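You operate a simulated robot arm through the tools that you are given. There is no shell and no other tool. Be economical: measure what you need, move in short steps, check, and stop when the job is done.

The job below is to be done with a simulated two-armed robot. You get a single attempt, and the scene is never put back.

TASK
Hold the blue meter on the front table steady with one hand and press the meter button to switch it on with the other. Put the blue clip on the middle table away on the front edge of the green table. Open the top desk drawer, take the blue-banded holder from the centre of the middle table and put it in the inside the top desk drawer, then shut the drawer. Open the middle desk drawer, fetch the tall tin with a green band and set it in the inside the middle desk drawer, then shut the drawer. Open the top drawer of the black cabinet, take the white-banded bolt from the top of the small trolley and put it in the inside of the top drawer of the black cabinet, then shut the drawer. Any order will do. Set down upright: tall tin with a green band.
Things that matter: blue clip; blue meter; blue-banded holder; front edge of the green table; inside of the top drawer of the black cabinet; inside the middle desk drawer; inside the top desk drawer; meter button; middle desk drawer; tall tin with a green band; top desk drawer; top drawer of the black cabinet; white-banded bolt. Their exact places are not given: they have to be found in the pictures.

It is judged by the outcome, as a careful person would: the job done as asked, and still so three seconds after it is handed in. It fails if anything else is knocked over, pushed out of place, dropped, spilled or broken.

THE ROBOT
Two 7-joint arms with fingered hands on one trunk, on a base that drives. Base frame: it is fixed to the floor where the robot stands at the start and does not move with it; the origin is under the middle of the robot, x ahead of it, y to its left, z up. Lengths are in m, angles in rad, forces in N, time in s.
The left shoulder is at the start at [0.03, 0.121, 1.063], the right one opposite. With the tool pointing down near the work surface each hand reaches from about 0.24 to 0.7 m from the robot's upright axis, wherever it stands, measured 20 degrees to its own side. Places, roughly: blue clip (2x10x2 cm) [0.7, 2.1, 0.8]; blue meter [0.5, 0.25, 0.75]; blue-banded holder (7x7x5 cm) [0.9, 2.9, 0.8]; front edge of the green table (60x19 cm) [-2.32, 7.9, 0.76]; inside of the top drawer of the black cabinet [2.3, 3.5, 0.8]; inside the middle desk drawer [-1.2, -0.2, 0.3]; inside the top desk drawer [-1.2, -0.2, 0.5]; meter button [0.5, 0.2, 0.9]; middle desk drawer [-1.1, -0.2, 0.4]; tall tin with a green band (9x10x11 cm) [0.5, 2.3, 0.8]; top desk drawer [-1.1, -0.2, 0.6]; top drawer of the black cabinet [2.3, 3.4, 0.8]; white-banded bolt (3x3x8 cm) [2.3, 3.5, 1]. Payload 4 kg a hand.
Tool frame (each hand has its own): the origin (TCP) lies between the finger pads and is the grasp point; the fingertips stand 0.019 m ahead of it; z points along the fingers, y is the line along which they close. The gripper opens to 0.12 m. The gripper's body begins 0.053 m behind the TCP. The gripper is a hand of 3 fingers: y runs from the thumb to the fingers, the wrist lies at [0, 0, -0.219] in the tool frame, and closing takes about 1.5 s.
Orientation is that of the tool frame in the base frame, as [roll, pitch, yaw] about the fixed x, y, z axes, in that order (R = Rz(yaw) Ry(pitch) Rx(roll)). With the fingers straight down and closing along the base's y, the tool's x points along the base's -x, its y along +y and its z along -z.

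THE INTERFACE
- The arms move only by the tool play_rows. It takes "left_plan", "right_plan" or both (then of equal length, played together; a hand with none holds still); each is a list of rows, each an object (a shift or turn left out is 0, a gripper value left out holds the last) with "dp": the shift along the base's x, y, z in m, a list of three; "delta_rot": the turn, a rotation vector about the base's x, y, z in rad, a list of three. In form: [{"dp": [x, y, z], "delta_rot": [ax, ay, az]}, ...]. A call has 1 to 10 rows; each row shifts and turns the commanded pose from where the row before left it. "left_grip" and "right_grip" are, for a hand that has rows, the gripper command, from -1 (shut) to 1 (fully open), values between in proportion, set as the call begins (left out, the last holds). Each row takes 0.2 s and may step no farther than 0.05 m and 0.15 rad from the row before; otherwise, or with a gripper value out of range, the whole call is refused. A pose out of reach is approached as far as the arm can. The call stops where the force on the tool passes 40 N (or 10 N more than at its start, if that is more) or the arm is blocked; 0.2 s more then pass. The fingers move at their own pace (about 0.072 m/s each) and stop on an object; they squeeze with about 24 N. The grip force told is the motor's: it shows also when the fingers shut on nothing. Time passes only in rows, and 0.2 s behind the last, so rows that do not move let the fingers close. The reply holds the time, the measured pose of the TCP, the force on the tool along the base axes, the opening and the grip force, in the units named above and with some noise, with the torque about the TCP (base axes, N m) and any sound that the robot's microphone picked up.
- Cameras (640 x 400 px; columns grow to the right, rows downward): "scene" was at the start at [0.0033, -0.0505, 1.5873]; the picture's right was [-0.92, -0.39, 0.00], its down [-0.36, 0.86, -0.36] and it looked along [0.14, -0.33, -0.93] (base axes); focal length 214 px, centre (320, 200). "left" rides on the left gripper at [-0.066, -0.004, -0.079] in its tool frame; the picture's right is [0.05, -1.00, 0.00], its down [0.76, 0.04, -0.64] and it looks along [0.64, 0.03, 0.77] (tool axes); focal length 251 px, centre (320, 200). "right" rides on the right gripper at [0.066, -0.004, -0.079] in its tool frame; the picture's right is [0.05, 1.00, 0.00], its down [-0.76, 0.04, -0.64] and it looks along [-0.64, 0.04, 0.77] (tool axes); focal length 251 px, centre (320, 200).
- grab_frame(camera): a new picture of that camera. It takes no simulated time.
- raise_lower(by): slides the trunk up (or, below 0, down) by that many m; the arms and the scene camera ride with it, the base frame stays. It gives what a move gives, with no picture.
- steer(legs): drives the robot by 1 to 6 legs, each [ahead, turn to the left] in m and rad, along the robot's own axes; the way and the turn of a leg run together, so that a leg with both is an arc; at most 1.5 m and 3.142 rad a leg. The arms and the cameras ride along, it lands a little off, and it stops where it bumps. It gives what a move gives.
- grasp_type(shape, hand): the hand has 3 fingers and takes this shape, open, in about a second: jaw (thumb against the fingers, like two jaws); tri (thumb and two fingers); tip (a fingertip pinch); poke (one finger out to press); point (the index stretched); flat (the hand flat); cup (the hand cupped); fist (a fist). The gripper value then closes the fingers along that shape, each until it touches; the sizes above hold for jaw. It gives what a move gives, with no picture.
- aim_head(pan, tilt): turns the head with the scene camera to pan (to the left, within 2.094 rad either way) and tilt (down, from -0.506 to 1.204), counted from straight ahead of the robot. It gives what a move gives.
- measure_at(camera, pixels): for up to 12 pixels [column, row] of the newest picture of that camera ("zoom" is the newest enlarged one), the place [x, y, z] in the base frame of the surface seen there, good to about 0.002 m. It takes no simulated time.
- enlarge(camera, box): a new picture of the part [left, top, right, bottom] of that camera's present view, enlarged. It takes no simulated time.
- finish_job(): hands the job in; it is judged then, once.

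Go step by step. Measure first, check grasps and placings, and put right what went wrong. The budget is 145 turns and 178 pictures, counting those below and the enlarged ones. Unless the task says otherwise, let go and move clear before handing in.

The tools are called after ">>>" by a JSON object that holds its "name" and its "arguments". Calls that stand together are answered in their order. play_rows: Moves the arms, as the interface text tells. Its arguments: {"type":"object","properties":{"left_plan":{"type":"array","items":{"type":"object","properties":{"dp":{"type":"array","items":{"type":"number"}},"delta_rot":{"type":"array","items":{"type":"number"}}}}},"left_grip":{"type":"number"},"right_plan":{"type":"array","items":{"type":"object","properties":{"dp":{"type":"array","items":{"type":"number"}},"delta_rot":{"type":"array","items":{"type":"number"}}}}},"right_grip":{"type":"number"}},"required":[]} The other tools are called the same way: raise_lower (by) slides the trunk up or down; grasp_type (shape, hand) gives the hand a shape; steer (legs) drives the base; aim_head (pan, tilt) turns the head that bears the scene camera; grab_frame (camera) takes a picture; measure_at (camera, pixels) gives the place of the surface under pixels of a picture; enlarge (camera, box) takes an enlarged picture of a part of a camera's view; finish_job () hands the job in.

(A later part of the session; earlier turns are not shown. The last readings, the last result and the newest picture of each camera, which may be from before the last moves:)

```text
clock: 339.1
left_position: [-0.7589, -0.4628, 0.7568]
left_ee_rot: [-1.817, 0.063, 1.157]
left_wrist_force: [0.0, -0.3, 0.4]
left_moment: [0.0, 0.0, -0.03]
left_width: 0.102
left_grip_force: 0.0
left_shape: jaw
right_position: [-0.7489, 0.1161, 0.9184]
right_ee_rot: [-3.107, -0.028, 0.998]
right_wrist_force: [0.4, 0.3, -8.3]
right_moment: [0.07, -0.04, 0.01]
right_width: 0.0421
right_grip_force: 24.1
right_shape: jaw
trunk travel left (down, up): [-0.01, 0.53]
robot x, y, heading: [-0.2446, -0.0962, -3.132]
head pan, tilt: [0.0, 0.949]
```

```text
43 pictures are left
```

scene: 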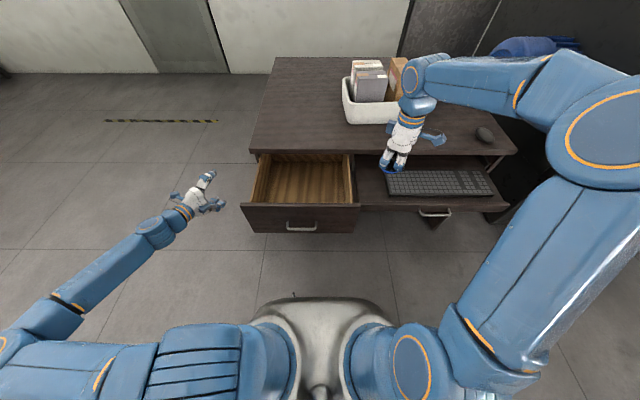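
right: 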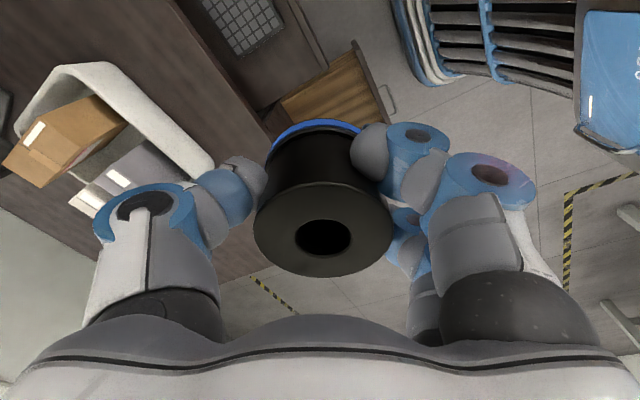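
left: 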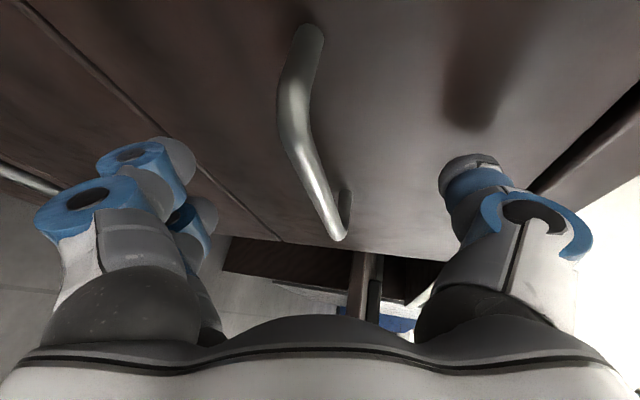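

Drawer floor z=0.527. Moving the holder over (-0.845, -0.13) and lowering.

>>> {"name": "play_rows", "arguments": {"right_plan": [{"dp": [-0.016, -0.041, 0]}, {"dp": [-0.016, -0.041, 0]}, {"dp": [-0.016, -0.041, 0]}, {"dp": [-0.016, -0.041, 0]}, {"dp": [-0.016, -0.041, 0]}, {"dp": [-0.016, -0.041, 0]}]}}

>>> {"name": "play_rows", "arguments": {"right_plan": [{"dp": [0, 0, -0.048]}, {"dp": [0, 0, -0.048]}, {"dp": [0, 0, -0.048]}, {"dp": [0, 0, -0.048]}, {"dp": [0, 0, -0.048]}, {"dp": [0, 0, -0.048]}, {"dp": [0, 0, -0.04]}]}}

>>> {"name": "grab_frame", "arguments": {"camera": "right"}}

```text
clock: 340.5
left_position: [-0.7586, -0.4637, 0.757]
left_ee_rot: [-1.816, 0.061, 1.159]
left_wrist_force: [-1.3, -0.2, -0.8]
left_moment: [0.0, 0.0, -0.04]
left_width: 0.1017
left_grip_force: 0.1
left_shape: jaw
right_position: [-0.8439, -0.1311, 0.9192]
right_ee_rot: [-3.106, -0.031, 0.998]
right_wrist_force: [-0.5, -0.5, -7.5]
right_moment: [0.1, -0.07, -0.05]
right_width: 0.0421
right_grip_force: 23.9
right_shape: jaw
trunk travel left (down, up): [-0.01, 0.53]
robot x, y, heading: [-0.2465, -0.0974, -3.131]
head pan, tilt: [0.0, 0.949]
```

```text
clock: 342.1
left_position: [-0.7596, -0.4626, 0.7576]
left_ee_rot: [-1.817, 0.063, 1.158]
left_wrist_force: [-0.5, 0.0, -0.1]
left_moment: [-0.01, -0.01, -0.04]
left_width: 0.1018
left_grip_force: 0.2
left_shape: jaw
right_position: [-0.8457, -0.1298, 0.5911]
right_ee_rot: [-3.104, -0.027, 0.995]
right_wrist_force: [-0.3, 0.4, -6.8]
right_moment: [0.04, 0.01, -0.01]
right_width: 0.0419
right_grip_force: 23.9
right_shape: jaw
trunk travel left (down, up): [-0.01, 0.53]
robot x, y, heading: [-0.2447, -0.095, -3.128]
head pan, tilt: [0.0, 0.949]
```

```text
42 pictures are left
```

right: 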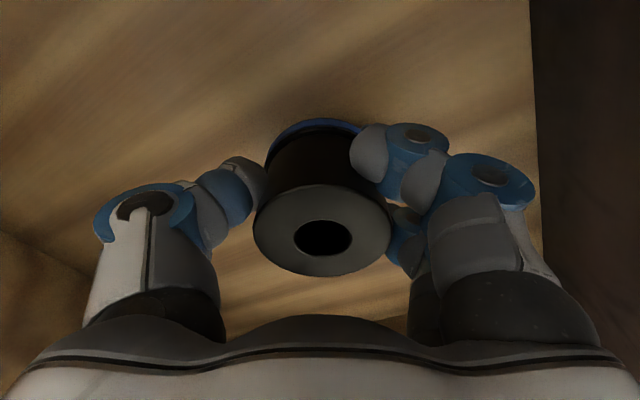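

Lowering the last few centimetres in small steps until it touches.

>>> {"name": "play_rows", "arguments": {"right_plan": [{"dp": [0, 0, -0.015]}, {"dp": [0, 0, -0.008]}, {"dp": [0, 0, -0.004]}, {"dp": [0, 0, -0.003]}, {"dp": [0, 0, -0.003]}]}}

```text
clock: 343.3
left_position: [-0.7566, -0.4635, 0.7601]
left_ee_rot: [-1.813, 0.063, 1.16]
left_wrist_force: [-0.6, 0.2, -0.7]
left_moment: [0.02, 0.01, 0.01]
left_width: 0.1019
left_grip_force: 0.0
left_shape: jaw
right_position: [-0.8451, -0.1304, 0.5642]
right_ee_rot: [-3.099, -0.022, 0.996]
right_wrist_force: [-0.5, 3.9, 31.2]
right_moment: [-0.28, 0.1, 0.02]
right_width: 0.0452
right_grip_force: 24.0
right_shape: jaw
trunk travel left (down, up): [-0.01, 0.53]
robot x, y, heading: [-0.2462, -0.0933, -3.131]
head pan, tilt: [0.0, 0.949]
```

It is on the floor. Ease, release, and lift away.

>>> {"name": "play_rows", "arguments": {"right_plan": [{"dp": [0, 0, 0.003]}, {"dp": [0, 0, 0]}, {"dp": [0, 0, 0]}, {"dp": [0, 0, 0]}, {"dp": [0, 0, 0]}], "right_grip": 1}}

>>> {"name": "play_rows", "arguments": {"right_plan": [{"dp": [0, 0, 0.03]}, {"dp": [0, 0, 0.045]}, {"dp": [0, 0, 0.045]}, {"dp": [0, 0, 0.045]}, {"dp": [0, 0, 0.045]}, {"dp": [0, 0, 0.045]}, {"dp": [0, 0, 0.045]}, {"dp": [0.02, 0.03, 0.02]}, {"dp": [0.03, 0.035, 0]}, {"dp": [0.03, 0.035, 0]}]}}

>>> {"name": "grab_frame", "arguments": {"camera": "scene"}}

```text
clock: 344.5
left_position: [-0.7578, -0.4631, 0.7577]
left_ee_rot: [-1.818, 0.063, 1.159]
left_wrist_force: [0.4, -0.1, 0.4]
left_moment: [0.02, 0.01, 0.02]
left_width: 0.1018
left_grip_force: 0.0
left_shape: jaw
right_position: [-0.8447, -0.1294, 0.5613]
right_ee_rot: [-3.104, -0.029, 0.999]
right_wrist_force: [-0.3, 0.4, 0.1]
right_moment: [0.01, 0.03, -0.03]
right_width: 0.1197
right_grip_force: 0.0
right_shape: jaw
trunk travel left (down, up): [-0.01, 0.53]
robot x, y, heading: [-0.2437, -0.0954, -3.129]
head pan, tilt: [0.0, 0.949]
```

```text
clock: 346.7
left_position: [-0.7583, -0.4644, 0.7581]
left_ee_rot: [-1.815, 0.064, 1.159]
left_wrist_force: [-0.5, 1.0, 0.4]
left_moment: [0.03, -0.03, -0.01]
left_width: 0.1018
left_grip_force: 0.0
left_shape: jaw
right_position: [-0.7645, -0.0298, 0.8822]
right_ee_rot: [-3.106, -0.025, 1.0]
right_wrist_force: [-0.2, 0.0, -0.3]
right_moment: [0.02, 0.01, -0.01]
right_width: 0.1202
right_grip_force: 0.1
right_shape: jaw
trunk travel left (down, up): [-0.01, 0.53]
robot x, y, heading: [-0.246, -0.0952, -3.128]
head pan, tilt: [0.0, 0.949]
```

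```text
41 pictures are left
```

scene: 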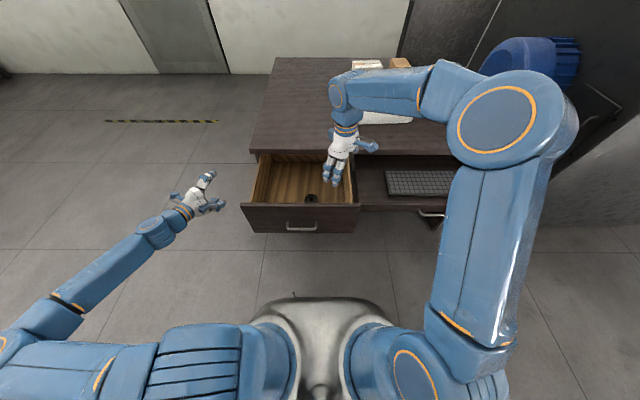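

The holder sits in the drawer (311,197). Back off, regrip the handle with the left hand and push it shut.

>>> {"name": "steer", "arguments": {"legs": [[-0.17, 0]]}}

>>> {"name": "play_rows", "arguments": {"left_plan": [{"dp": [0, 0.04, -0.02]}, {"dp": [0, 0.04, -0.02]}, {"dp": [0, 0.04, -0.02]}, {"dp": [0, 0.04, -0.02]}, {"dp": [0, 0.04, -0.02]}, {"dp": [0, 0.04, -0.02]}, {"dp": [-0.03, 0.013, -0.008]}, {"dp": [-0.025, 0.013, -0.008]}]}}

>>> {"name": "grab_frame", "arguments": {"camera": "left"}}

```text
clock: 348.2
left_position: [-0.5864, -0.4609, 0.7584]
left_ee_rot: [-1.815, 0.066, 1.16]
left_wrist_force: [0.1, 0.2, -0.4]
left_moment: [-0.01, 0.01, 0.02]
left_width: 0.1022
left_grip_force: 0.1
left_shape: jaw
right_position: [-0.5916, -0.0286, 0.8819]
right_ee_rot: [-3.105, -0.029, 0.997]
right_wrist_force: [-0.1, 0.1, -0.3]
right_moment: [-0.02, 0.01, 0.02]
right_width: 0.12
right_grip_force: 0.0
right_shape: jaw
trunk travel left (down, up): [-0.01, 0.53]
robot x, y, heading: [-0.0733, -0.092, -3.128]
head pan, tilt: [0.0, 0.949]
```

```text
clock: 350.0
left_position: [-0.6419, -0.196, 0.6222]
left_ee_rot: [-1.817, 0.063, 1.16]
left_wrist_force: [0.4, 0.0, 1.4]
left_moment: [0.03, 0.0, -0.02]
left_width: 0.102
left_grip_force: 0.0
left_shape: jaw
right_position: [-0.5923, -0.0287, 0.8814]
right_ee_rot: [-3.106, -0.028, 0.996]
right_wrist_force: [0.0, 0.5, -0.1]
right_moment: [0.0, 0.0, -0.03]
right_width: 0.1203
right_grip_force: 0.1
right_shape: jaw
trunk travel left (down, up): [-0.01, 0.53]
robot x, y, heading: [-0.0718, -0.0948, -3.137]
head pan, tilt: [0.0, 0.949]
```

```text
40 pictures are left
```

left: 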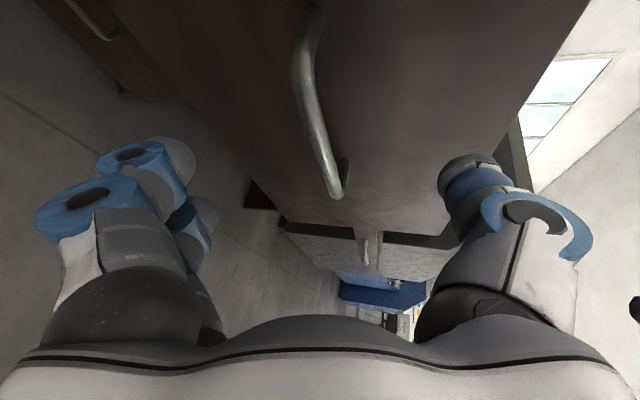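

>>> {"name": "play_rows", "arguments": {"left_plan": [{"dp": [-0.018, 0.006, -0.004]}, {"dp": [-0.018, 0.006, -0.004]}, {"dp": [0, 0, 0]}]}}

>>> {"name": "play_rows", "arguments": {"left_plan": [{"dp": [0, 0, 0]}, {"dp": [0, 0, 0]}, {"dp": [0, 0, 0]}, {"dp": [0, 0, 0]}, {"dp": [0, 0, 0]}, {"dp": [0, 0, 0]}, {"dp": [0, 0, 0]}], "left_grip": -1}}

>>> {"name": "steer", "arguments": {"legs": [[0.25, 0]]}}

>>> {"name": "steer", "arguments": {"legs": [[0.016, 0]]}}

>>> {"name": "grab_frame", "arguments": {"camera": "left"}}

```text
clock: 350.8
left_position: [-0.6781, -0.184, 0.6145]
left_ee_rot: [-1.815, 0.062, 1.159]
left_wrist_force: [0.0, 0.1, 0.7]
left_moment: [0.02, 0.0, 0.0]
left_width: 0.1021
left_grip_force: 0.1
left_shape: jaw
right_position: [-0.593, -0.0288, 0.8815]
right_ee_rot: [-3.104, -0.029, 0.998]
right_wrist_force: [-0.1, 0.1, -0.2]
right_moment: [0.01, 0.0, 0.01]
right_width: 0.1199
right_grip_force: 0.1
right_shape: jaw
trunk travel left (down, up): [-0.01, 0.53]
robot x, y, heading: [-0.0744, -0.0957, -3.134]
head pan, tilt: [0.0, 0.949]
```

```text
clock: 352.4
left_position: [-0.6772, -0.1848, 0.6144]
left_ee_rot: [-1.817, 0.064, 1.161]
left_wrist_force: [-0.1, 0.0, -3.5]
left_moment: [0.0, -0.02, -0.1]
left_width: 0.0038
left_grip_force: 24.1
left_shape: jaw
right_position: [-0.5924, -0.0279, 0.8812]
right_ee_rot: [-3.105, -0.029, 0.998]
right_wrist_force: [0.0, -0.2, -0.4]
right_moment: [0.02, -0.02, 0.0]
right_width: 0.1201
right_grip_force: 0.0
right_shape: jaw
trunk travel left (down, up): [-0.01, 0.53]
robot x, y, heading: [-0.0752, -0.0944, -3.133]
head pan, tilt: [0.0, 0.949]
```

```text
clock: 354.2
left_position: [-0.928, -0.1856, 0.6147]
left_ee_rot: [-1.818, 0.063, 1.159]
left_wrist_force: [-2.5, 0.7, -3.2]
left_moment: [0.01, -0.02, -0.15]
left_width: 0.0037
left_grip_force: 24.0
left_shape: jaw
right_position: [-0.8423, -0.03, 0.8819]
right_ee_rot: [-3.106, -0.027, 0.995]
right_wrist_force: [-0.2, 0.1, -0.2]
right_moment: [0.01, 0.01, 0.0]
right_width: 0.1197
right_grip_force: 0.1
right_shape: jaw
trunk travel left (down, up): [-0.01, 0.53]
robot x, y, heading: [-0.3229, -0.0956, -3.136]
head pan, tilt: [0.0, 0.949]
```

```text
clock: 355.0
left_position: [-0.9444, -0.1841, 0.6148]
left_ee_rot: [-1.816, 0.064, 1.156]
left_wrist_force: [2.2, 3.1, -1.6]
left_moment: [-0.06, 0.03, -0.19]
left_width: 0.004
left_grip_force: 24.4
left_shape: jaw
right_position: [-0.8593, -0.0296, 0.8819]
right_ee_rot: [-3.105, -0.028, 0.995]
right_wrist_force: [-0.2, 0.1, -0.6]
right_moment: [0.03, 0.0, 0.0]
right_width: 0.1201
right_grip_force: 0.1
right_shape: jaw
trunk travel left (down, up): [-0.01, 0.53]
robot x, y, heading: [-0.339, -0.0935, -3.135]
head pan, tilt: [0.0, 0.949]
```

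```text
39 pictures are left
```

left: 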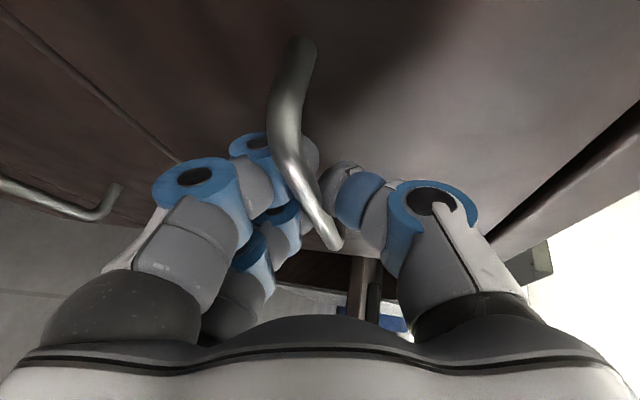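

Shut flush. Release, back away, return the left hand to pointing down, and raise the trunk.

>>> {"name": "play_rows", "arguments": {"left_plan": [{"dp": [0, 0, 0]}, {"dp": [0, 0, 0]}, {"dp": [0, 0, 0]}, {"dp": [0, 0, 0]}], "left_grip": 0.7}}

>>> {"name": "play_rows", "arguments": {"left_plan": [{"dp": [0.03, -0.013, 0.008]}, {"dp": [0.03, -0.013, 0.008]}, {"dp": [0.03, -0.013, 0.008]}, {"dp": [0.03, -0.013, 0.008]}]}}

>>> {"name": "steer", "arguments": {"legs": [[-0.2, 0]]}}

>>> {"name": "grab_frame", "arguments": {"camera": "scene"}}

>>> {"name": "play_rows", "arguments": {"left_plan": [{"dp": [0, -0.01, 0.01], "delta_rot": [-0.1335, 0.057, -0.039]}, {"dp": [0, -0.01, 0.01], "delta_rot": [-0.1335, 0.057, -0.039]}, {"dp": [0, -0.01, 0.01], "delta_rot": [-0.1335, 0.057, -0.039]}, {"dp": [0, -0.01, 0.01], "delta_rot": [-0.1335, 0.057, -0.039]}, {"dp": [0, -0.01, 0.01], "delta_rot": [-0.1335, 0.057, -0.039]}, {"dp": [0, -0.01, 0.01], "delta_rot": [-0.1335, 0.057, -0.039]}, {"dp": [0, -0.01, 0.01], "delta_rot": [-0.1335, 0.057, -0.039]}, {"dp": [0, -0.01, 0.01], "delta_rot": [-0.1335, 0.057, -0.039]}, {"dp": [0, -0.01, 0.01], "delta_rot": [-0.1335, 0.057, -0.039]}, {"dp": [0, -0.01, 0.01], "delta_rot": [-0.1335, 0.057, -0.039]}]}}

>>> {"name": "raise_lower", "arguments": {"by": 0.317}}

>>> {"name": "play_rows", "arguments": {"left_plan": [{"dp": [0, 0, 0.03], "delta_rot": [-0.057, -0.134, 0]}, {"dp": [0, 0, 0.03], "delta_rot": [-0.057, -0.134, 0]}, {"dp": [0, 0, 0.03], "delta_rot": [-0.057, -0.134, 0]}, {"dp": [0, 0, 0.03], "delta_rot": [-0.057, -0.134, 0]}, {"dp": [0, 0, 0.03], "delta_rot": [-0.057, -0.134, 0]}, {"dp": [0, 0, 0.02], "delta_rot": [-0.057, -0.134, 0]}, {"dp": [0, 0, 0.02], "delta_rot": [-0.057, -0.134, 0]}, {"dp": [0, 0, 0], "delta_rot": [-0.057, -0.134, 0]}, {"dp": [0, 0, 0], "delta_rot": [-0.057, -0.134, 0]}]}}

```text
clock: 356.0
left_position: [-0.9446, -0.1847, 0.6149]
left_ee_rot: [-1.815, 0.063, 1.156]
left_wrist_force: [0.8, -0.5, -0.1]
left_moment: [0.06, 0.09, -0.02]
left_width: 0.1017
left_grip_force: 0.1
left_shape: jaw
right_position: [-0.8591, -0.0303, 0.8833]
right_ee_rot: [-3.105, -0.027, 0.996]
right_wrist_force: [0.0, -0.4, -0.7]
right_moment: [-0.01, -0.03, 0.0]
right_width: 0.1199
right_grip_force: 0.1
right_shape: jaw
trunk travel left (down, up): [-0.01, 0.53]
robot x, y, heading: [-0.3434, -0.1012, -3.13]
head pan, tilt: [0.0, 0.949]
```

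```text
clock: 357.0
left_position: [-0.8233, -0.2369, 0.647]
left_ee_rot: [-1.816, 0.063, 1.156]
left_wrist_force: [-0.4, 0.3, 0.6]
left_moment: [0.0, 0.01, -0.01]
left_width: 0.1021
left_grip_force: 0.0
left_shape: jaw
right_position: [-0.8595, -0.0293, 0.8821]
right_ee_rot: [-3.105, -0.028, 0.994]
right_wrist_force: [-0.1, -0.3, -0.8]
right_moment: [-0.02, -0.05, 0.0]
right_width: 0.1198
right_grip_force: 0.0
right_shape: jaw
trunk travel left (down, up): [-0.01, 0.53]
robot x, y, heading: [-0.3418, -0.0996, -3.136]
head pan, tilt: [0.0, 0.949]
```

```text
clock: 358.6
left_position: [-0.62, -0.2369, 0.6467]
left_ee_rot: [-1.815, 0.063, 1.157]
left_wrist_force: [-0.6, -0.5, 0.6]
left_moment: [-0.01, -0.03, -0.01]
left_width: 0.1021
left_grip_force: 0.1
left_shape: jaw
right_position: [-0.6588, -0.0299, 0.8821]
right_ee_rot: [-3.107, -0.029, 0.998]
right_wrist_force: [0.1, 0.2, 0.0]
right_moment: [0.01, 0.04, -0.03]
right_width: 0.1201
right_grip_force: 0.0
right_shape: jaw
trunk travel left (down, up): [-0.01, 0.53]
robot x, y, heading: [-0.1363, -0.0985, -3.132]
head pan, tilt: [0.0, 0.949]
```

```text
38 pictures are left
```

scene: 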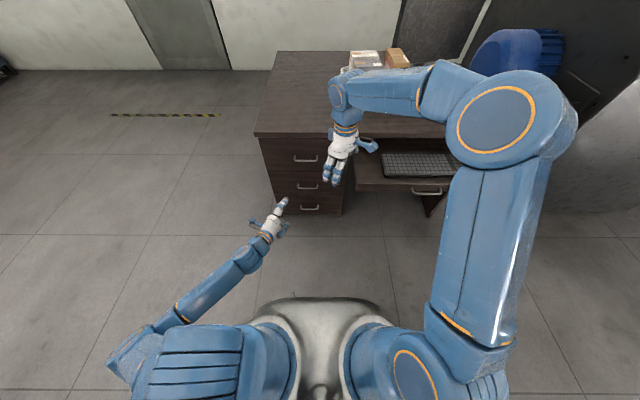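

```text
clock: 360.8
left_position: [-0.6208, -0.3363, 0.7454]
left_ee_rot: [-3.117, 1.317, -0.398]
left_wrist_force: [0.4, 0.6, 0.3]
left_moment: [0.0, 0.02, -0.01]
left_width: 0.102
left_grip_force: 0.1
left_shape: jaw
right_position: [-0.6571, -0.0294, 0.8822]
right_ee_rot: [-3.106, -0.028, 0.999]
right_wrist_force: [0.5, 0.8, -0.7]
right_moment: [0.0, 0.01, 0.01]
right_width: 0.1199
right_grip_force: 0.0
right_shape: jaw
trunk travel left (down, up): [-0.01, 0.53]
robot x, y, heading: [-0.1395, -0.0946, -3.132]
head pan, tilt: [0.0, 0.949]
```

```text
clock: 363.9
left_position: [-0.6205, -0.3363, 1.0626]
left_ee_rot: [-3.107, 1.318, -0.387]
left_wrist_force: [0.5, 0.3, 0.9]
left_moment: [-0.01, -0.01, 0.03]
left_width: 0.1018
left_grip_force: 0.2
left_shape: jaw
right_position: [-0.6577, -0.0289, 1.1976]
right_ee_rot: [-3.105, -0.026, 0.998]
right_wrist_force: [0.1, -0.8, -0.1]
right_moment: [0.0, 0.01, 0.0]
right_width: 0.12
right_grip_force: 0.2
right_shape: jaw
trunk travel left (down, up): [-0.327, 0.213]
robot x, y, heading: [-0.1355, -0.098, -3.132]
head pan, tilt: [0.0, 0.949]
```

```text
clock: 365.9
left_position: [-0.6219, -0.3365, 1.2523]
left_ee_rot: [-3.122, 0.001, -0.398]
left_wrist_force: [-0.3, 0.0, 0.0]
left_moment: [0.0, -0.01, 0.0]
left_width: 0.102
left_grip_force: 0.0
left_shape: jaw
right_position: [-0.6586, -0.0288, 1.1983]
right_ee_rot: [-3.106, -0.026, 0.998]
right_wrist_force: [0.8, 0.3, -0.2]
right_moment: [-0.03, -0.07, 0.03]
right_width: 0.1201
right_grip_force: 0.0
right_shape: jaw
trunk travel left (down, up): [-0.327, 0.213]
robot x, y, heading: [-0.1362, -0.0932, -3.13]
head pan, tilt: [0.0, 0.949]
```

All desk drawers are shut. Heading back toward the middle table for the clip, pausing at the earlier viewpoint to check the chair.

>>> {"name": "steer", "arguments": {"legs": [[0, -0.5]]}}

>>> {"name": "steer", "arguments": {"legs": [[0, -0.5]]}}

>>> {"name": "steer", "arguments": {"legs": [[0, -0.5]]}}

>>> {"name": "steer", "arguments": {"legs": [[1.42, 0]]}}

>>> {"name": "aim_head", "arguments": {"pan": -1.0, "tilt": 0.55}}

>>> {"name": "grab_frame", "arguments": {"camera": "scene"}}

```text
clock: 367.8
left_position: [-0.6766, -0.078, 1.2533]
left_ee_rot: [-3.122, 0.004, -0.894]
left_wrist_force: [-0.8, -0.3, 0.6]
left_moment: [0.0, 0.01, 0.02]
left_width: 0.1021
left_grip_force: 0.1
left_shape: jaw
right_position: [-0.5625, 0.2098, 1.1984]
right_ee_rot: [-3.106, -0.028, 0.503]
right_wrist_force: [0.7, -0.1, 0.1]
right_moment: [0.0, 0.01, 0.02]
right_width: 0.1201
right_grip_force: 0.1
right_shape: jaw
trunk travel left (down, up): [-0.327, 0.213]
robot x, y, heading: [-0.1578, -0.1285, 2.645]
head pan, tilt: [0.0, 0.949]
```

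```text
clock: 369.6
left_position: [-0.5876, 0.1664, 1.2523]
left_ee_rot: [-3.122, 0.007, -1.394]
left_wrist_force: [-0.4, -0.2, 0.5]
left_moment: [0.02, -0.01, 0.01]
left_width: 0.102
left_grip_force: 0.1
left_shape: jaw
right_position: [-0.3519, 0.3646, 1.1993]
right_ee_rot: [-3.106, -0.028, 0.003]
right_wrist_force: [0.5, 0.4, 0.2]
right_moment: [-0.02, 0.0, -0.01]
right_width: 0.1201
right_grip_force: 0.0
right_shape: jaw
trunk travel left (down, up): [-0.327, 0.213]
robot x, y, heading: [-0.19, -0.1485, 2.141]
head pan, tilt: [0.0, 0.949]
```

```text
clock: 371.4
left_position: [-0.3865, 0.3231, 1.2528]
left_ee_rot: [-3.122, 0.005, -1.897]
left_wrist_force: [-0.6, -0.4, 0.4]
left_moment: [-0.01, -0.01, -0.02]
left_width: 0.1019
left_grip_force: 0.1
left_shape: jaw
right_position: [-0.0843, 0.3823, 1.1997]
right_ee_rot: [-3.106, -0.029, -0.499]
right_wrist_force: [0.3, 0.4, 0.0]
right_moment: [0.01, 0.01, -0.03]
right_width: 0.1201
right_grip_force: 0.0
right_shape: jaw
trunk travel left (down, up): [-0.327, 0.213]
robot x, y, heading: [-0.2289, -0.1464, 1.646]
head pan, tilt: [0.0, 0.949]
```

```text
clock: 378.5
left_position: [-0.486, 1.7479, 1.2531]
left_ee_rot: [-3.123, 0.005, -1.904]
left_wrist_force: [-0.7, -0.1, 0.2]
left_moment: [-0.03, -0.02, 0.0]
left_width: 0.1019
left_grip_force: 0.0
left_shape: jaw
right_position: [-0.1818, 1.8048, 1.1979]
right_ee_rot: [-3.104, -0.029, -0.505]
right_wrist_force: [-0.6, -0.4, 0.1]
right_moment: [0.0, -0.01, 0.01]
right_width: 0.1201
right_grip_force: 0.1
right_shape: jaw
trunk travel left (down, up): [-0.327, 0.213]
robot x, y, heading: [-0.3303, 1.2796, 1.639]
head pan, tilt: [0.0, 0.949]
```

```text
clock: 379.8
left_position: [-0.4855, 1.7479, 1.2529]
left_ee_rot: [-3.121, 0.006, -1.904]
left_wrist_force: [-0.8, -0.1, 0.1]
left_moment: [-0.02, -0.02, 0.01]
left_width: 0.1022
left_grip_force: 0.1
left_shape: jaw
right_position: [-0.1825, 1.804, 1.1987]
right_ee_rot: [-3.105, -0.029, -0.505]
right_wrist_force: [0.5, -0.1, 0.6]
right_moment: [0.02, 0.02, -0.03]
right_width: 0.12
right_grip_force: 0.0
right_shape: jaw
trunk travel left (down, up): [-0.327, 0.213]
robot x, y, heading: [-0.3318, 1.2756, 1.637]
head pan, tilt: [-1.0, 0.55]
```

```text
37 pictures are left
```

scene: 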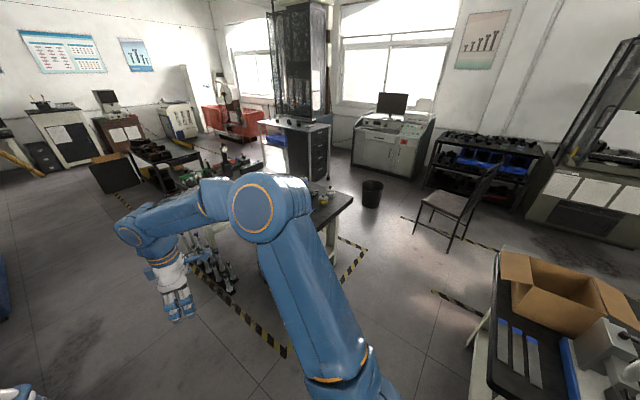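

>>> {"name": "measure_at", "arguments": {"camera": "scene", "pixels": [[450, 251], [451, 248], [415, 233], [435, 243], [466, 238], [421, 202], [456, 218], [497, 167]]}}

>>> {"name": "enlarge", "arguments": {"camera": "scene", "box": [380, 120, 560, 270]}}

```text
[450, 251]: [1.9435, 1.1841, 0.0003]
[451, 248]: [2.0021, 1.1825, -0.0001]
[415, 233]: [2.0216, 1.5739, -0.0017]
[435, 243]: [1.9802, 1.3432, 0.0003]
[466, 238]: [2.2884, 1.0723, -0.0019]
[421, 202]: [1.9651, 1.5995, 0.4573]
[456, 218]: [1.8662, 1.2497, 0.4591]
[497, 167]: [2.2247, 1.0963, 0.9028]
```

```text
2.67 times, centred on (470, 195) of scene
```

zoom: 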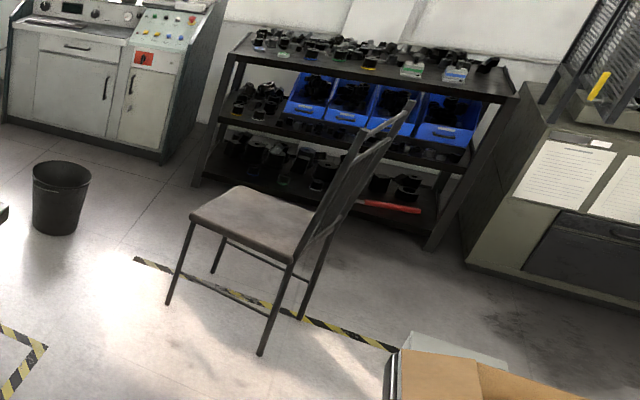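

Comparing with the earlier reading, the chair's near leg moved from about (1.87, 1.31) to (1.87, 1.21), pushed by the base's left face. I'll put it back by nudging that leg north from the far side. First, drive round to its south side.

>>> {"name": "steer", "arguments": {"legs": [[0, -0.52]]}}

>>> {"name": "steer", "arguments": {"legs": [[0, -0.52]]}}

>>> {"name": "steer", "arguments": {"legs": [[0, -0.52]]}}

>>> {"name": "steer", "arguments": {"legs": [[1.5, 0]]}}

>>> {"name": "steer", "arguments": {"legs": [[0.25, 0]]}}

>>> {"name": "steer", "arguments": {"legs": [[0, -0.53]]}}

>>> {"name": "steer", "arguments": {"legs": [[0, -0.53]]}}

>>> {"name": "steer", "arguments": {"legs": [[0, -0.53]]}}

>>> {"name": "aim_head", "arguments": {"pan": 0.4, "tilt": 0.8}}

>>> {"name": "grab_frame", "arguments": {"camera": "scene"}}

```text
clock: 381.6
left_position: [-0.2323, 1.7618, 1.2519]
left_ee_rot: [-3.124, 0.003, -2.417]
left_wrist_force: [0.0, 0.7, 0.0]
left_moment: [0.01, 0.02, 0.0]
left_width: 0.1022
left_grip_force: 0.1
left_shape: jaw
right_position: [0.0587, 1.6616, 1.199]
right_ee_rot: [-3.105, -0.028, -1.019]
right_wrist_force: [-0.1, 0.1, -0.1]
right_moment: [-0.02, -0.01, 0.05]
right_width: 0.1199
right_grip_force: 0.0
right_shape: jaw
trunk travel left (down, up): [-0.327, 0.213]
robot x, y, heading: [-0.3679, 1.2878, 1.12]
head pan, tilt: [-1.0, 0.55]
```

```text
clock: 383.5
left_position: [-0.0151, 1.6347, 1.2526]
left_ee_rot: [-3.123, 0.006, -2.939]
left_wrist_force: [-0.4, 0.0, 0.8]
left_moment: [0.02, 0.01, -0.01]
left_width: 0.1019
left_grip_force: 0.0
left_shape: jaw
right_position: [0.1895, 1.4014, 1.199]
right_ee_rot: [-3.103, -0.028, -1.54]
right_wrist_force: [-0.8, 0.2, -1.0]
right_moment: [0.01, -0.01, -0.01]
right_width: 0.1199
right_grip_force: 0.0
right_shape: jaw
trunk travel left (down, up): [-0.327, 0.213]
robot x, y, heading: [-0.3889, 1.3203, 0.598]
head pan, tilt: [-1.0, 0.55]
```

```text
clock: 385.4
left_position: [0.0907, 1.4101, 1.253]
left_ee_rot: [-3.124, 0.006, 2.833]
left_wrist_force: [-0.8, 0.8, 1.0]
left_moment: [-0.01, -0.03, -0.01]
left_width: 0.1021
left_grip_force: 0.0
left_shape: jaw
right_position: [0.1558, 1.1081, 1.1996]
right_ee_rot: [-3.102, -0.027, -2.055]
right_wrist_force: [0.3, 0.2, -0.1]
right_moment: [-0.03, -0.03, 0.01]
right_width: 0.12
right_grip_force: 0.1
right_shape: jaw
trunk travel left (down, up): [-0.327, 0.213]
robot x, y, heading: [-0.3866, 1.3614, 0.094]
head pan, tilt: [-1.0, 0.55]
```

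```text
clock: 392.8
left_position: [1.5924, 1.5378, 1.2523]
left_ee_rot: [-3.124, 0.006, 2.825]
left_wrist_force: [-0.9, 0.3, -0.5]
left_moment: [0.03, -0.01, 0.0]
left_width: 0.1023
left_grip_force: 0.1
left_shape: jaw
right_position: [1.6534, 1.2358, 1.1996]
right_ee_rot: [-3.104, -0.028, -2.061]
right_wrist_force: [-0.4, -0.6, 0.7]
right_moment: [0.03, 0.02, 0.0]
right_width: 0.12
right_grip_force: 0.0
right_shape: jaw
trunk travel left (down, up): [-0.327, 0.213]
robot x, y, heading: [1.1112, 1.4961, 0.086]
head pan, tilt: [-1.0, 0.55]
```

```text
clock: 394.6
left_position: [1.8401, 1.5589, 1.2527]
left_ee_rot: [-3.123, 0.005, 2.825]
left_wrist_force: [0.0, 1.1, -0.3]
left_moment: [-0.02, 0.0, -0.06]
left_width: 0.1021
left_grip_force: 0.0
left_shape: jaw
right_position: [1.9021, 1.256, 1.2004]
right_ee_rot: [-3.105, -0.028, -2.06]
right_wrist_force: [0.3, -0.4, -0.3]
right_moment: [0.01, 0.06, 0.02]
right_width: 0.12
right_grip_force: 0.0
right_shape: jaw
trunk travel left (down, up): [-0.327, 0.213]
robot x, y, heading: [1.3584, 1.5125, 0.079]
head pan, tilt: [-1.0, 0.55]
```

```text
clock: 396.5
left_position: [1.795, 1.313, 1.2543]
left_ee_rot: [-3.123, 0.004, 2.303]
left_wrist_force: [-0.5, -0.3, 0.1]
left_moment: [0.02, -0.01, 0.0]
left_width: 0.1019
left_grip_force: 0.1
left_shape: jaw
right_position: [1.6986, 1.02, 1.1993]
right_ee_rot: [-3.104, -0.026, -2.587]
right_wrist_force: [-0.8, -0.2, 0.8]
right_moment: [0.01, -0.01, -0.02]
right_width: 0.1199
right_grip_force: 0.0
right_shape: jaw
trunk travel left (down, up): [-0.327, 0.213]
robot x, y, heading: [1.3736, 1.5545, -0.444]
head pan, tilt: [-1.0, 0.55]
```

```text
clock: 398.4
left_position: [1.6184, 1.1337, 1.2541]
left_ee_rot: [-3.122, 0.006, 1.773]
left_wrist_force: [0.4, 0.8, 0.3]
left_moment: [-0.05, 0.0, -0.02]
left_width: 0.1019
left_grip_force: 0.0
left_shape: jaw
right_position: [1.3868, 0.9296, 1.2009]
right_ee_rot: [-3.099, -0.027, -3.115]
right_wrist_force: [0.7, -0.5, 0.1]
right_moment: [0.0, 0.0, 0.0]
right_width: 0.1199
right_grip_force: 0.1
right_shape: jaw
trunk travel left (down, up): [-0.327, 0.213]
robot x, y, heading: [1.4063, 1.5682, -0.979]
head pan, tilt: [-1.0, 0.55]
```

```text
clock: 400.3
left_position: [1.3677, 1.0846, 1.2539]
left_ee_rot: [-3.121, 0.006, 1.245]
left_wrist_force: [-0.2, 0.1, 0.2]
left_moment: [-0.03, 0.01, -0.01]
left_width: 0.102
left_grip_force: 0.0
left_shape: jaw
right_position: [1.065, 1.0259, 1.2]
right_ee_rot: [-3.101, -0.028, 2.641]
right_wrist_force: [-0.4, 0.7, -0.1]
right_moment: [0.01, 0.01, -0.01]
right_width: 0.1203
right_grip_force: 0.0
right_shape: jaw
trunk travel left (down, up): [-0.327, 0.213]
robot x, y, heading: [1.4465, 1.5704, -1.493]
head pan, tilt: [-1.0, 0.55]
```

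```text
clock: 401.8
left_position: [1.3673, 1.0815, 1.2538]
left_ee_rot: [-3.122, 0.005, 1.245]
left_wrist_force: [-0.1, -1.1, -0.6]
left_moment: [0.03, 0.0, -0.02]
left_width: 0.102
left_grip_force: 0.1
left_shape: jaw
right_position: [1.0646, 1.0238, 1.2004]
right_ee_rot: [-3.103, -0.027, 2.641]
right_wrist_force: [-0.1, -0.5, -0.9]
right_moment: [-0.01, 0.03, 0.01]
right_width: 0.1201
right_grip_force: 0.0
right_shape: jaw
trunk travel left (down, up): [-0.327, 0.213]
robot x, y, heading: [1.4473, 1.5676, -1.494]
head pan, tilt: [0.4, 0.799]
```

```text
35 pictures are left
```

scene: 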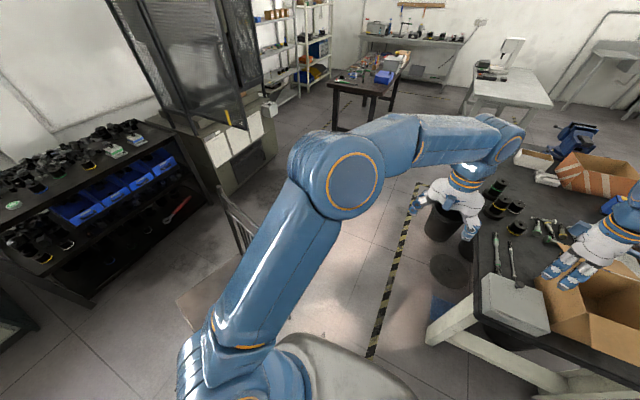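

>>> {"name": "measure_at", "arguments": {"camera": "scene", "pixels": [[440, 240], [428, 325], [480, 235], [372, 350], [450, 270], [300, 240], [380, 230], [560, 385], [470, 205]]}}

```text
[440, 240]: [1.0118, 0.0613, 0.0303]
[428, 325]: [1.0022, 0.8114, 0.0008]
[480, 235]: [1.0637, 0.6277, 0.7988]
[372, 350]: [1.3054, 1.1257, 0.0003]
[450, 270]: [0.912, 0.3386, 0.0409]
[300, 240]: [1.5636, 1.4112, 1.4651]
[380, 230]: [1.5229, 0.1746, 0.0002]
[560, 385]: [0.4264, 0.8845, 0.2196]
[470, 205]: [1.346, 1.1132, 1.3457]
```

>>> {"name": "steer", "arguments": {"legs": [[0.88, 0]]}}

>>> {"name": "steer", "arguments": {"legs": [[0, 0.5]]}}

>>> {"name": "steer", "arguments": {"legs": [[0, 0.5]]}}

>>> {"name": "steer", "arguments": {"legs": [[0, 0.5]]}}

>>> {"name": "steer", "arguments": {"legs": [[0.18, 0]]}}

>>> {"name": "steer", "arguments": {"legs": [[0, 0.52]]}}

>>> {"name": "steer", "arguments": {"legs": [[0, 0.52]]}}

>>> {"name": "steer", "arguments": {"legs": [[0, 0.52]]}}

>>> {"name": "aim_head", "arguments": {"pan": -0.3, "tilt": 1.1}}

>>> {"name": "grab_frame", "arguments": {"camera": "scene"}}

```text
clock: 406.4
left_position: [1.4299, 0.2145, 1.2531]
left_ee_rot: [-3.121, 0.006, 1.243]
left_wrist_force: [1.3, -1.5, 0.6]
left_moment: [-0.03, 0.0, 0.01]
left_width: 0.1021
left_grip_force: 0.1
left_shape: jaw
right_position: [1.1253, 0.1569, 1.2001]
right_ee_rot: [-3.103, -0.026, 2.638]
right_wrist_force: [-0.9, 0.0, 0.5]
right_moment: [0.0, -0.03, 0.0]
right_width: 0.1199
right_grip_force: 0.1
right_shape: jaw
trunk travel left (down, up): [-0.327, 0.213]
robot x, y, heading: [1.5108, 0.7076, -1.501]
head pan, tilt: [0.4, 0.799]
```

```text
clock: 408.2
left_position: [1.6766, 0.2391, 1.2542]
left_ee_rot: [-3.121, 0.005, 1.749]
left_wrist_force: [0.1, 0.5, 0.8]
left_moment: [-0.04, -0.02, 0.03]
left_width: 0.1018
left_grip_force: 0.1
left_shape: jaw
right_position: [1.4403, 0.0411, 1.2005]
right_ee_rot: [-3.104, -0.026, -3.138]
right_wrist_force: [0.6, 0.2, -0.7]
right_moment: [0.01, -0.04, -0.02]
right_width: 0.1199
right_grip_force: 0.1
right_shape: jaw
trunk travel left (down, up): [-0.327, 0.213]
robot x, y, heading: [1.4781, 0.6813, -0.99]
head pan, tilt: [0.4, 0.799]
```

```text
clock: 410.1
left_position: [1.8659, 0.3877, 1.2534]
left_ee_rot: [-3.123, 0.004, 2.245]
left_wrist_force: [-0.3, 0.1, 0.2]
left_moment: [-0.05, -0.01, 0.01]
left_width: 0.102
left_grip_force: 0.0
left_shape: jaw
right_position: [1.7515, 0.0999, 1.1993]
right_ee_rot: [-3.101, -0.028, -2.639]
right_wrist_force: [-0.1, -0.7, -1.0]
right_moment: [-0.02, 0.04, -0.04]
right_width: 0.1199
right_grip_force: 0.1
right_shape: jaw
trunk travel left (down, up): [-0.327, 0.213]
robot x, y, heading: [1.4595, 0.6499, -0.49]
head pan, tilt: [0.4, 0.799]
```

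```text
clock: 411.9
left_position: [1.9424, 0.6129, 1.2532]
left_ee_rot: [-3.123, 0.004, 2.746]
left_wrist_force: [0.7, -0.2, 0.4]
left_moment: [0.03, 0.01, 0.01]
left_width: 0.1018
left_grip_force: 0.1
left_shape: jaw
right_position: [1.9808, 0.3071, 1.2005]
right_ee_rot: [-3.103, -0.025, -2.141]
right_wrist_force: [-0.1, -0.1, -0.3]
right_moment: [0.02, 0.0, 0.0]
right_width: 0.12
right_grip_force: 0.1
right_shape: jaw
trunk travel left (down, up): [-0.327, 0.213]
robot x, y, heading: [1.4586, 0.614, 0.004]
head pan, tilt: [0.4, 0.799]
```

```text
clock: 413.4
left_position: [2.1249, 0.6144, 1.2542]
left_ee_rot: [-3.122, 0.002, 2.745]
left_wrist_force: [0.2, -0.1, 0.1]
left_moment: [0.0, 0.01, 0.02]
left_width: 0.102
left_grip_force: 0.1
left_shape: jaw
right_position: [2.162, 0.3078, 1.1981]
right_ee_rot: [-3.104, -0.026, -2.14]
right_wrist_force: [0.2, -0.2, -1.0]
right_moment: [0.04, 0.01, -0.05]
right_width: 0.1201
right_grip_force: 0.0
right_shape: jaw
trunk travel left (down, up): [-0.327, 0.213]
robot x, y, heading: [1.6431, 0.6103, 0.004]
head pan, tilt: [0.4, 0.799]
```

```text
clock: 415.3
left_position: [2.0577, 0.8509, 1.2537]
left_ee_rot: [-3.123, 0.005, -3.023]
left_wrist_force: [-0.1, 0.5, 0.3]
left_moment: [0.03, -0.02, 0.0]
left_width: 0.102
left_grip_force: 0.1
left_shape: jaw
right_position: [2.2405, 0.6027, 1.2016]
right_ee_rot: [-3.103, -0.025, -1.627]
right_wrist_force: [0.1, 1.5, -0.1]
right_moment: [0.0, 0.01, -0.01]
right_width: 0.12
right_grip_force: 0.0
right_shape: jaw
trunk travel left (down, up): [-0.327, 0.213]
robot x, y, heading: [1.6598, 0.5767, 0.525]
head pan, tilt: [0.4, 0.799]
```

```text
clock: 417.1
left_position: [1.8735, 1.0118, 1.2535]
left_ee_rot: [-3.123, 0.006, -2.511]
left_wrist_force: [-0.2, -0.2, -0.5]
left_moment: [0.05, 0.01, -0.02]
left_width: 0.102
left_grip_force: 0.1
left_shape: jaw
right_position: [2.1548, 0.8865, 1.1994]
right_ee_rot: [-3.103, -0.026, -1.113]
right_wrist_force: [0.1, 0.5, 0.4]
right_moment: [-0.02, -0.03, 0.02]
right_width: 0.1199
right_grip_force: 0.0
right_shape: jaw
trunk travel left (down, up): [-0.327, 0.213]
robot x, y, heading: [1.6968, 0.562, 1.038]
head pan, tilt: [0.4, 0.799]
```

```text
clock: 419.0
left_position: [1.6215, 1.0396, 1.2542]
left_ee_rot: [-3.123, 0.006, -1.987]
left_wrist_force: [-0.3, -0.2, 0.1]
left_moment: [-0.03, 0.01, -0.01]
left_width: 0.1022
left_grip_force: 0.1
left_shape: jaw
right_position: [1.9279, 1.0728, 1.2004]
right_ee_rot: [-3.103, -0.026, -0.588]
right_wrist_force: [0.3, -0.6, 0.1]
right_moment: [0.03, 0.03, 0.01]
right_width: 0.1198
right_grip_force: 0.0
right_shape: jaw
trunk travel left (down, up): [-0.327, 0.213]
robot x, y, heading: [1.7341, 0.5584, 1.552]
head pan, tilt: [0.4, 0.799]
```

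```text
clock: 420.1
left_position: [1.6202, 1.0401, 1.2527]
left_ee_rot: [-3.121, 0.006, -1.985]
left_wrist_force: [0.7, -0.4, 0.9]
left_moment: [-0.02, 0.01, -0.02]
left_width: 0.1018
left_grip_force: 0.1
left_shape: jaw
right_position: [1.9277, 1.0726, 1.2011]
right_ee_rot: [-3.103, -0.025, -0.59]
right_wrist_force: [0.2, 0.4, 0.1]
right_moment: [0.0, 0.02, 0.02]
right_width: 0.1199
right_grip_force: 0.1
right_shape: jaw
trunk travel left (down, up): [-0.327, 0.213]
robot x, y, heading: [1.7331, 0.561, 1.555]
head pan, tilt: [-0.3, 1.1]
```

```text
34 pictures are left
```

scene: 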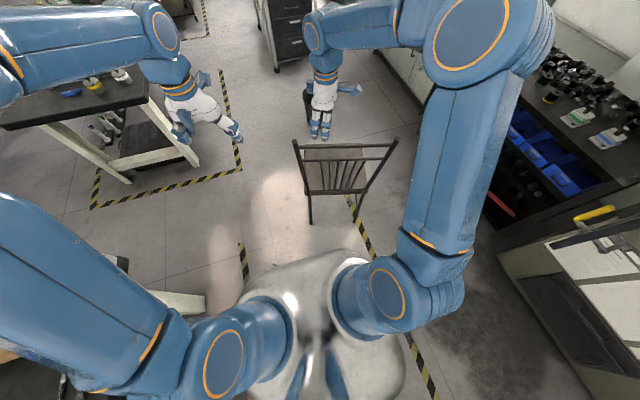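

>>> {"name": "measure_at", "arguments": {"camera": "scene", "pixels": [[311, 221], [310, 215], [311, 205], [352, 206], [296, 143], [396, 142], [309, 190]]}}

>>> {"name": "steer", "arguments": {"legs": [[0.35, 0]]}}

>>> {"name": "grab_frame", "arguments": {"camera": "scene"}}

```text
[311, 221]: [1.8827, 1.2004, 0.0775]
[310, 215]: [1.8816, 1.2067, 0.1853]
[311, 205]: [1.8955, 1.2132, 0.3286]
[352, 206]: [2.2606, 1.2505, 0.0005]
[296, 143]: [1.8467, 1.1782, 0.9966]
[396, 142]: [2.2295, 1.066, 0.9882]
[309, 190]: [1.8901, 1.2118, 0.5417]
```

```text
clock: 422.3
left_position: [1.6279, 1.3876, 1.254]
left_ee_rot: [-3.124, 0.004, -1.986]
left_wrist_force: [0.9, 0.2, 0.6]
left_moment: [-0.04, 0.02, 0.0]
left_width: 0.102
left_grip_force: 0.1
left_shape: jaw
right_position: [1.9348, 1.4211, 1.2007]
right_ee_rot: [-3.102, -0.027, -0.59]
right_wrist_force: [0.9, -0.1, -0.9]
right_moment: [-0.01, -0.03, 0.02]
right_width: 0.1197
right_grip_force: 0.1
right_shape: jaw
trunk travel left (down, up): [-0.327, 0.213]
robot x, y, heading: [1.7403, 0.9071, 1.547]
head pan, tilt: [-0.3, 1.1]
```

```text
33 pictures are left
```

scene: 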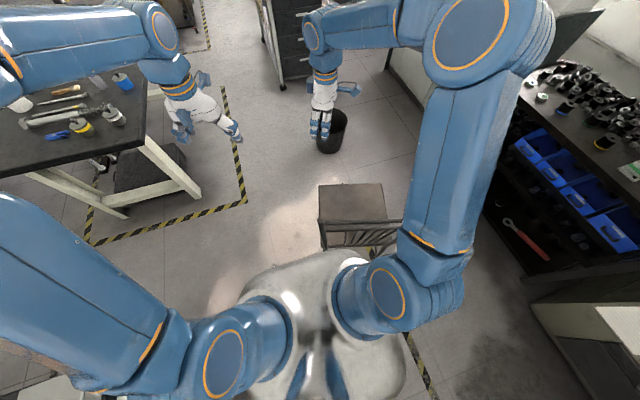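

>>> {"name": "steer", "arguments": {"legs": [[0.08, 0]]}}

>>> {"name": "grab_frame", "arguments": {"camera": "scene"}}

>>> {"name": "measure_at", "arguments": {"camera": "scene", "pixels": [[323, 210], [383, 198], [325, 262], [402, 250], [345, 205], [322, 275], [330, 272]]}}

```text
clock: 423.1
left_position: [1.6289, 1.4161, 1.2524]
left_ee_rot: [-3.121, 0.001, -1.986]
left_wrist_force: [-0.7, 0.9, -0.9]
left_moment: [-0.06, 0.01, 0.01]
left_width: 0.1023
left_grip_force: 0.1
left_shape: jaw
right_position: [1.9352, 1.4472, 1.1995]
right_ee_rot: [-3.104, -0.028, -0.59]
right_wrist_force: [-0.2, 1.6, -0.4]
right_moment: [-0.08, 0.01, 0.0]
right_width: 0.1199
right_grip_force: 0.1
right_shape: jaw
trunk travel left (down, up): [-0.327, 0.213]
robot x, y, heading: [1.7408, 0.9297, 1.553]
head pan, tilt: [-0.3, 1.1]
stopped in leg 1: the robot was blocked; the commanded pose is now the measured one
```

```text
32 pictures are left
```

scene: 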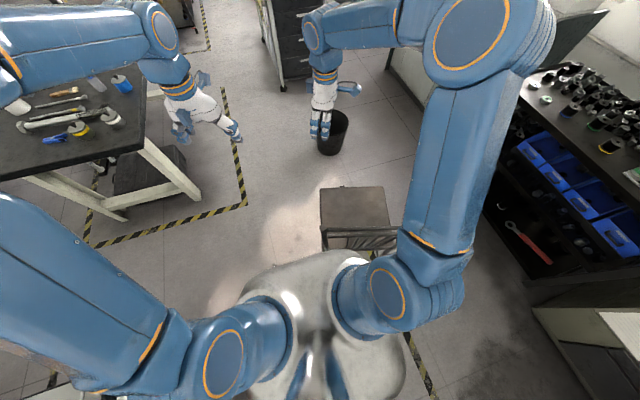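

```text
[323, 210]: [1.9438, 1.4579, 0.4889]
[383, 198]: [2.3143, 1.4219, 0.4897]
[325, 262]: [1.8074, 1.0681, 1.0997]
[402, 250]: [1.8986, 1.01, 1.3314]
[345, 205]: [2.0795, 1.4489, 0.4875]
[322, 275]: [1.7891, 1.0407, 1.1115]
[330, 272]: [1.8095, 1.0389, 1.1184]
```

Contact at the leg (front half ≈0.27). I'll push on in small drives and watch how far it goes.

>>> {"name": "steer", "arguments": {"legs": [[0.05, 0]]}}

>>> {"name": "steer", "arguments": {"legs": [[0.05, 0]]}}

>>> {"name": "grab_frame", "arguments": {"camera": "scene"}}

```text
clock: 424.1
left_position: [1.6299, 1.4635, 1.2532]
left_ee_rot: [-3.12, 0.004, -1.986]
left_wrist_force: [-0.3, 1.2, -1.1]
left_moment: [-0.01, -0.02, -0.03]
left_width: 0.1019
left_grip_force: 0.0
left_shape: jaw
right_position: [1.9359, 1.4956, 1.2012]
right_ee_rot: [-3.103, -0.026, -0.59]
right_wrist_force: [0.4, 0.7, 0.5]
right_moment: [0.02, -0.02, 0.04]
right_width: 0.1201
right_grip_force: 0.0
right_shape: jaw
trunk travel left (down, up): [-0.327, 0.213]
robot x, y, heading: [1.7398, 0.9764, 1.555]
head pan, tilt: [-0.3, 1.1]
```

```text
clock: 425.0
left_position: [1.6299, 1.5125, 1.254]
left_ee_rot: [-3.122, 0.005, -1.989]
left_wrist_force: [0.5, 0.2, -0.2]
left_moment: [0.0, -0.03, 0.01]
left_width: 0.102
left_grip_force: 0.0
left_shape: jaw
right_position: [1.937, 1.5449, 1.1998]
right_ee_rot: [-3.103, -0.024, -0.59]
right_wrist_force: [0.3, -0.6, -0.1]
right_moment: [-0.05, 0.0, 0.03]
right_width: 0.1198
right_grip_force: 0.0
right_shape: jaw
trunk travel left (down, up): [-0.327, 0.213]
robot x, y, heading: [1.7445, 1.0312, 1.552]
head pan, tilt: [-0.3, 1.1]
```

```text
31 pictures are left
```

scene: 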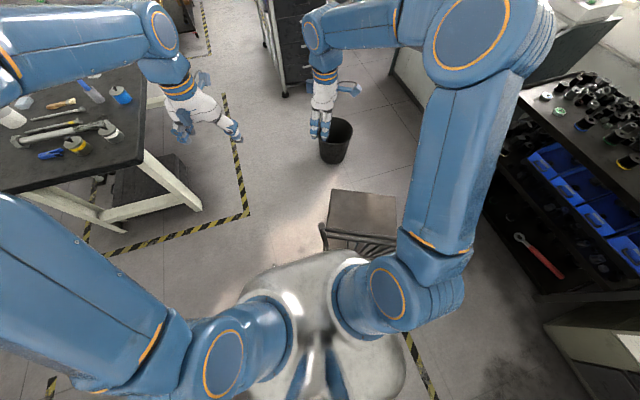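

>>> {"name": "measure_at", "arguments": {"camera": "scene", "pixels": [[333, 192], [394, 201], [326, 228], [322, 228], [360, 215]]}}

>>> {"name": "steer", "arguments": {"legs": [[-0.42, 0]]}}

>>> {"name": "grab_frame", "arguments": {"camera": "scene"}}

```text
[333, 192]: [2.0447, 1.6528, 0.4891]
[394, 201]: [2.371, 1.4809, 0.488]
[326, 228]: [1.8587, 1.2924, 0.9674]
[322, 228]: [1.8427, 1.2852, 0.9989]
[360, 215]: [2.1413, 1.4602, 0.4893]
```

```text
clock: 427.6
left_position: [1.623, 1.0913, 1.2552]
left_ee_rot: [-3.121, 0.007, -1.989]
left_wrist_force: [-0.1, -0.6, 0.2]
left_moment: [0.03, -0.01, 0.02]
left_width: 0.1017
left_grip_force: 0.1
left_shape: jaw
right_position: [1.9304, 1.1235, 1.2009]
right_ee_rot: [-3.101, -0.026, -0.592]
right_wrist_force: [0.4, -0.5, -0.3]
right_moment: [0.02, 0.0, 0.01]
right_width: 0.1201
right_grip_force: 0.2
right_shape: jaw
trunk travel left (down, up): [-0.327, 0.213]
robot x, y, heading: [1.7334, 0.6115, 1.551]
head pan, tilt: [-0.3, 1.1]
```

```text
30 pictures are left
```

scene: 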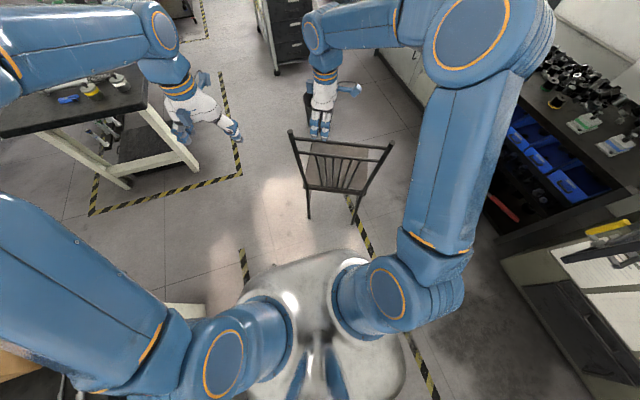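

>>> {"name": "measure_at", "arguments": {"camera": "scene", "pixels": [[309, 217], [309, 213], [309, 205], [353, 222], [291, 132], [391, 145]]}}

```text
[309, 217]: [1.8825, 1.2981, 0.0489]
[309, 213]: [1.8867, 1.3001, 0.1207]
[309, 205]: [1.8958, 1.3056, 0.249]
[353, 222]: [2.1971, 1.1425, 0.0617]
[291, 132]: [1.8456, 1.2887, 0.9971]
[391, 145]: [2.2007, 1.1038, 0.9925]
```

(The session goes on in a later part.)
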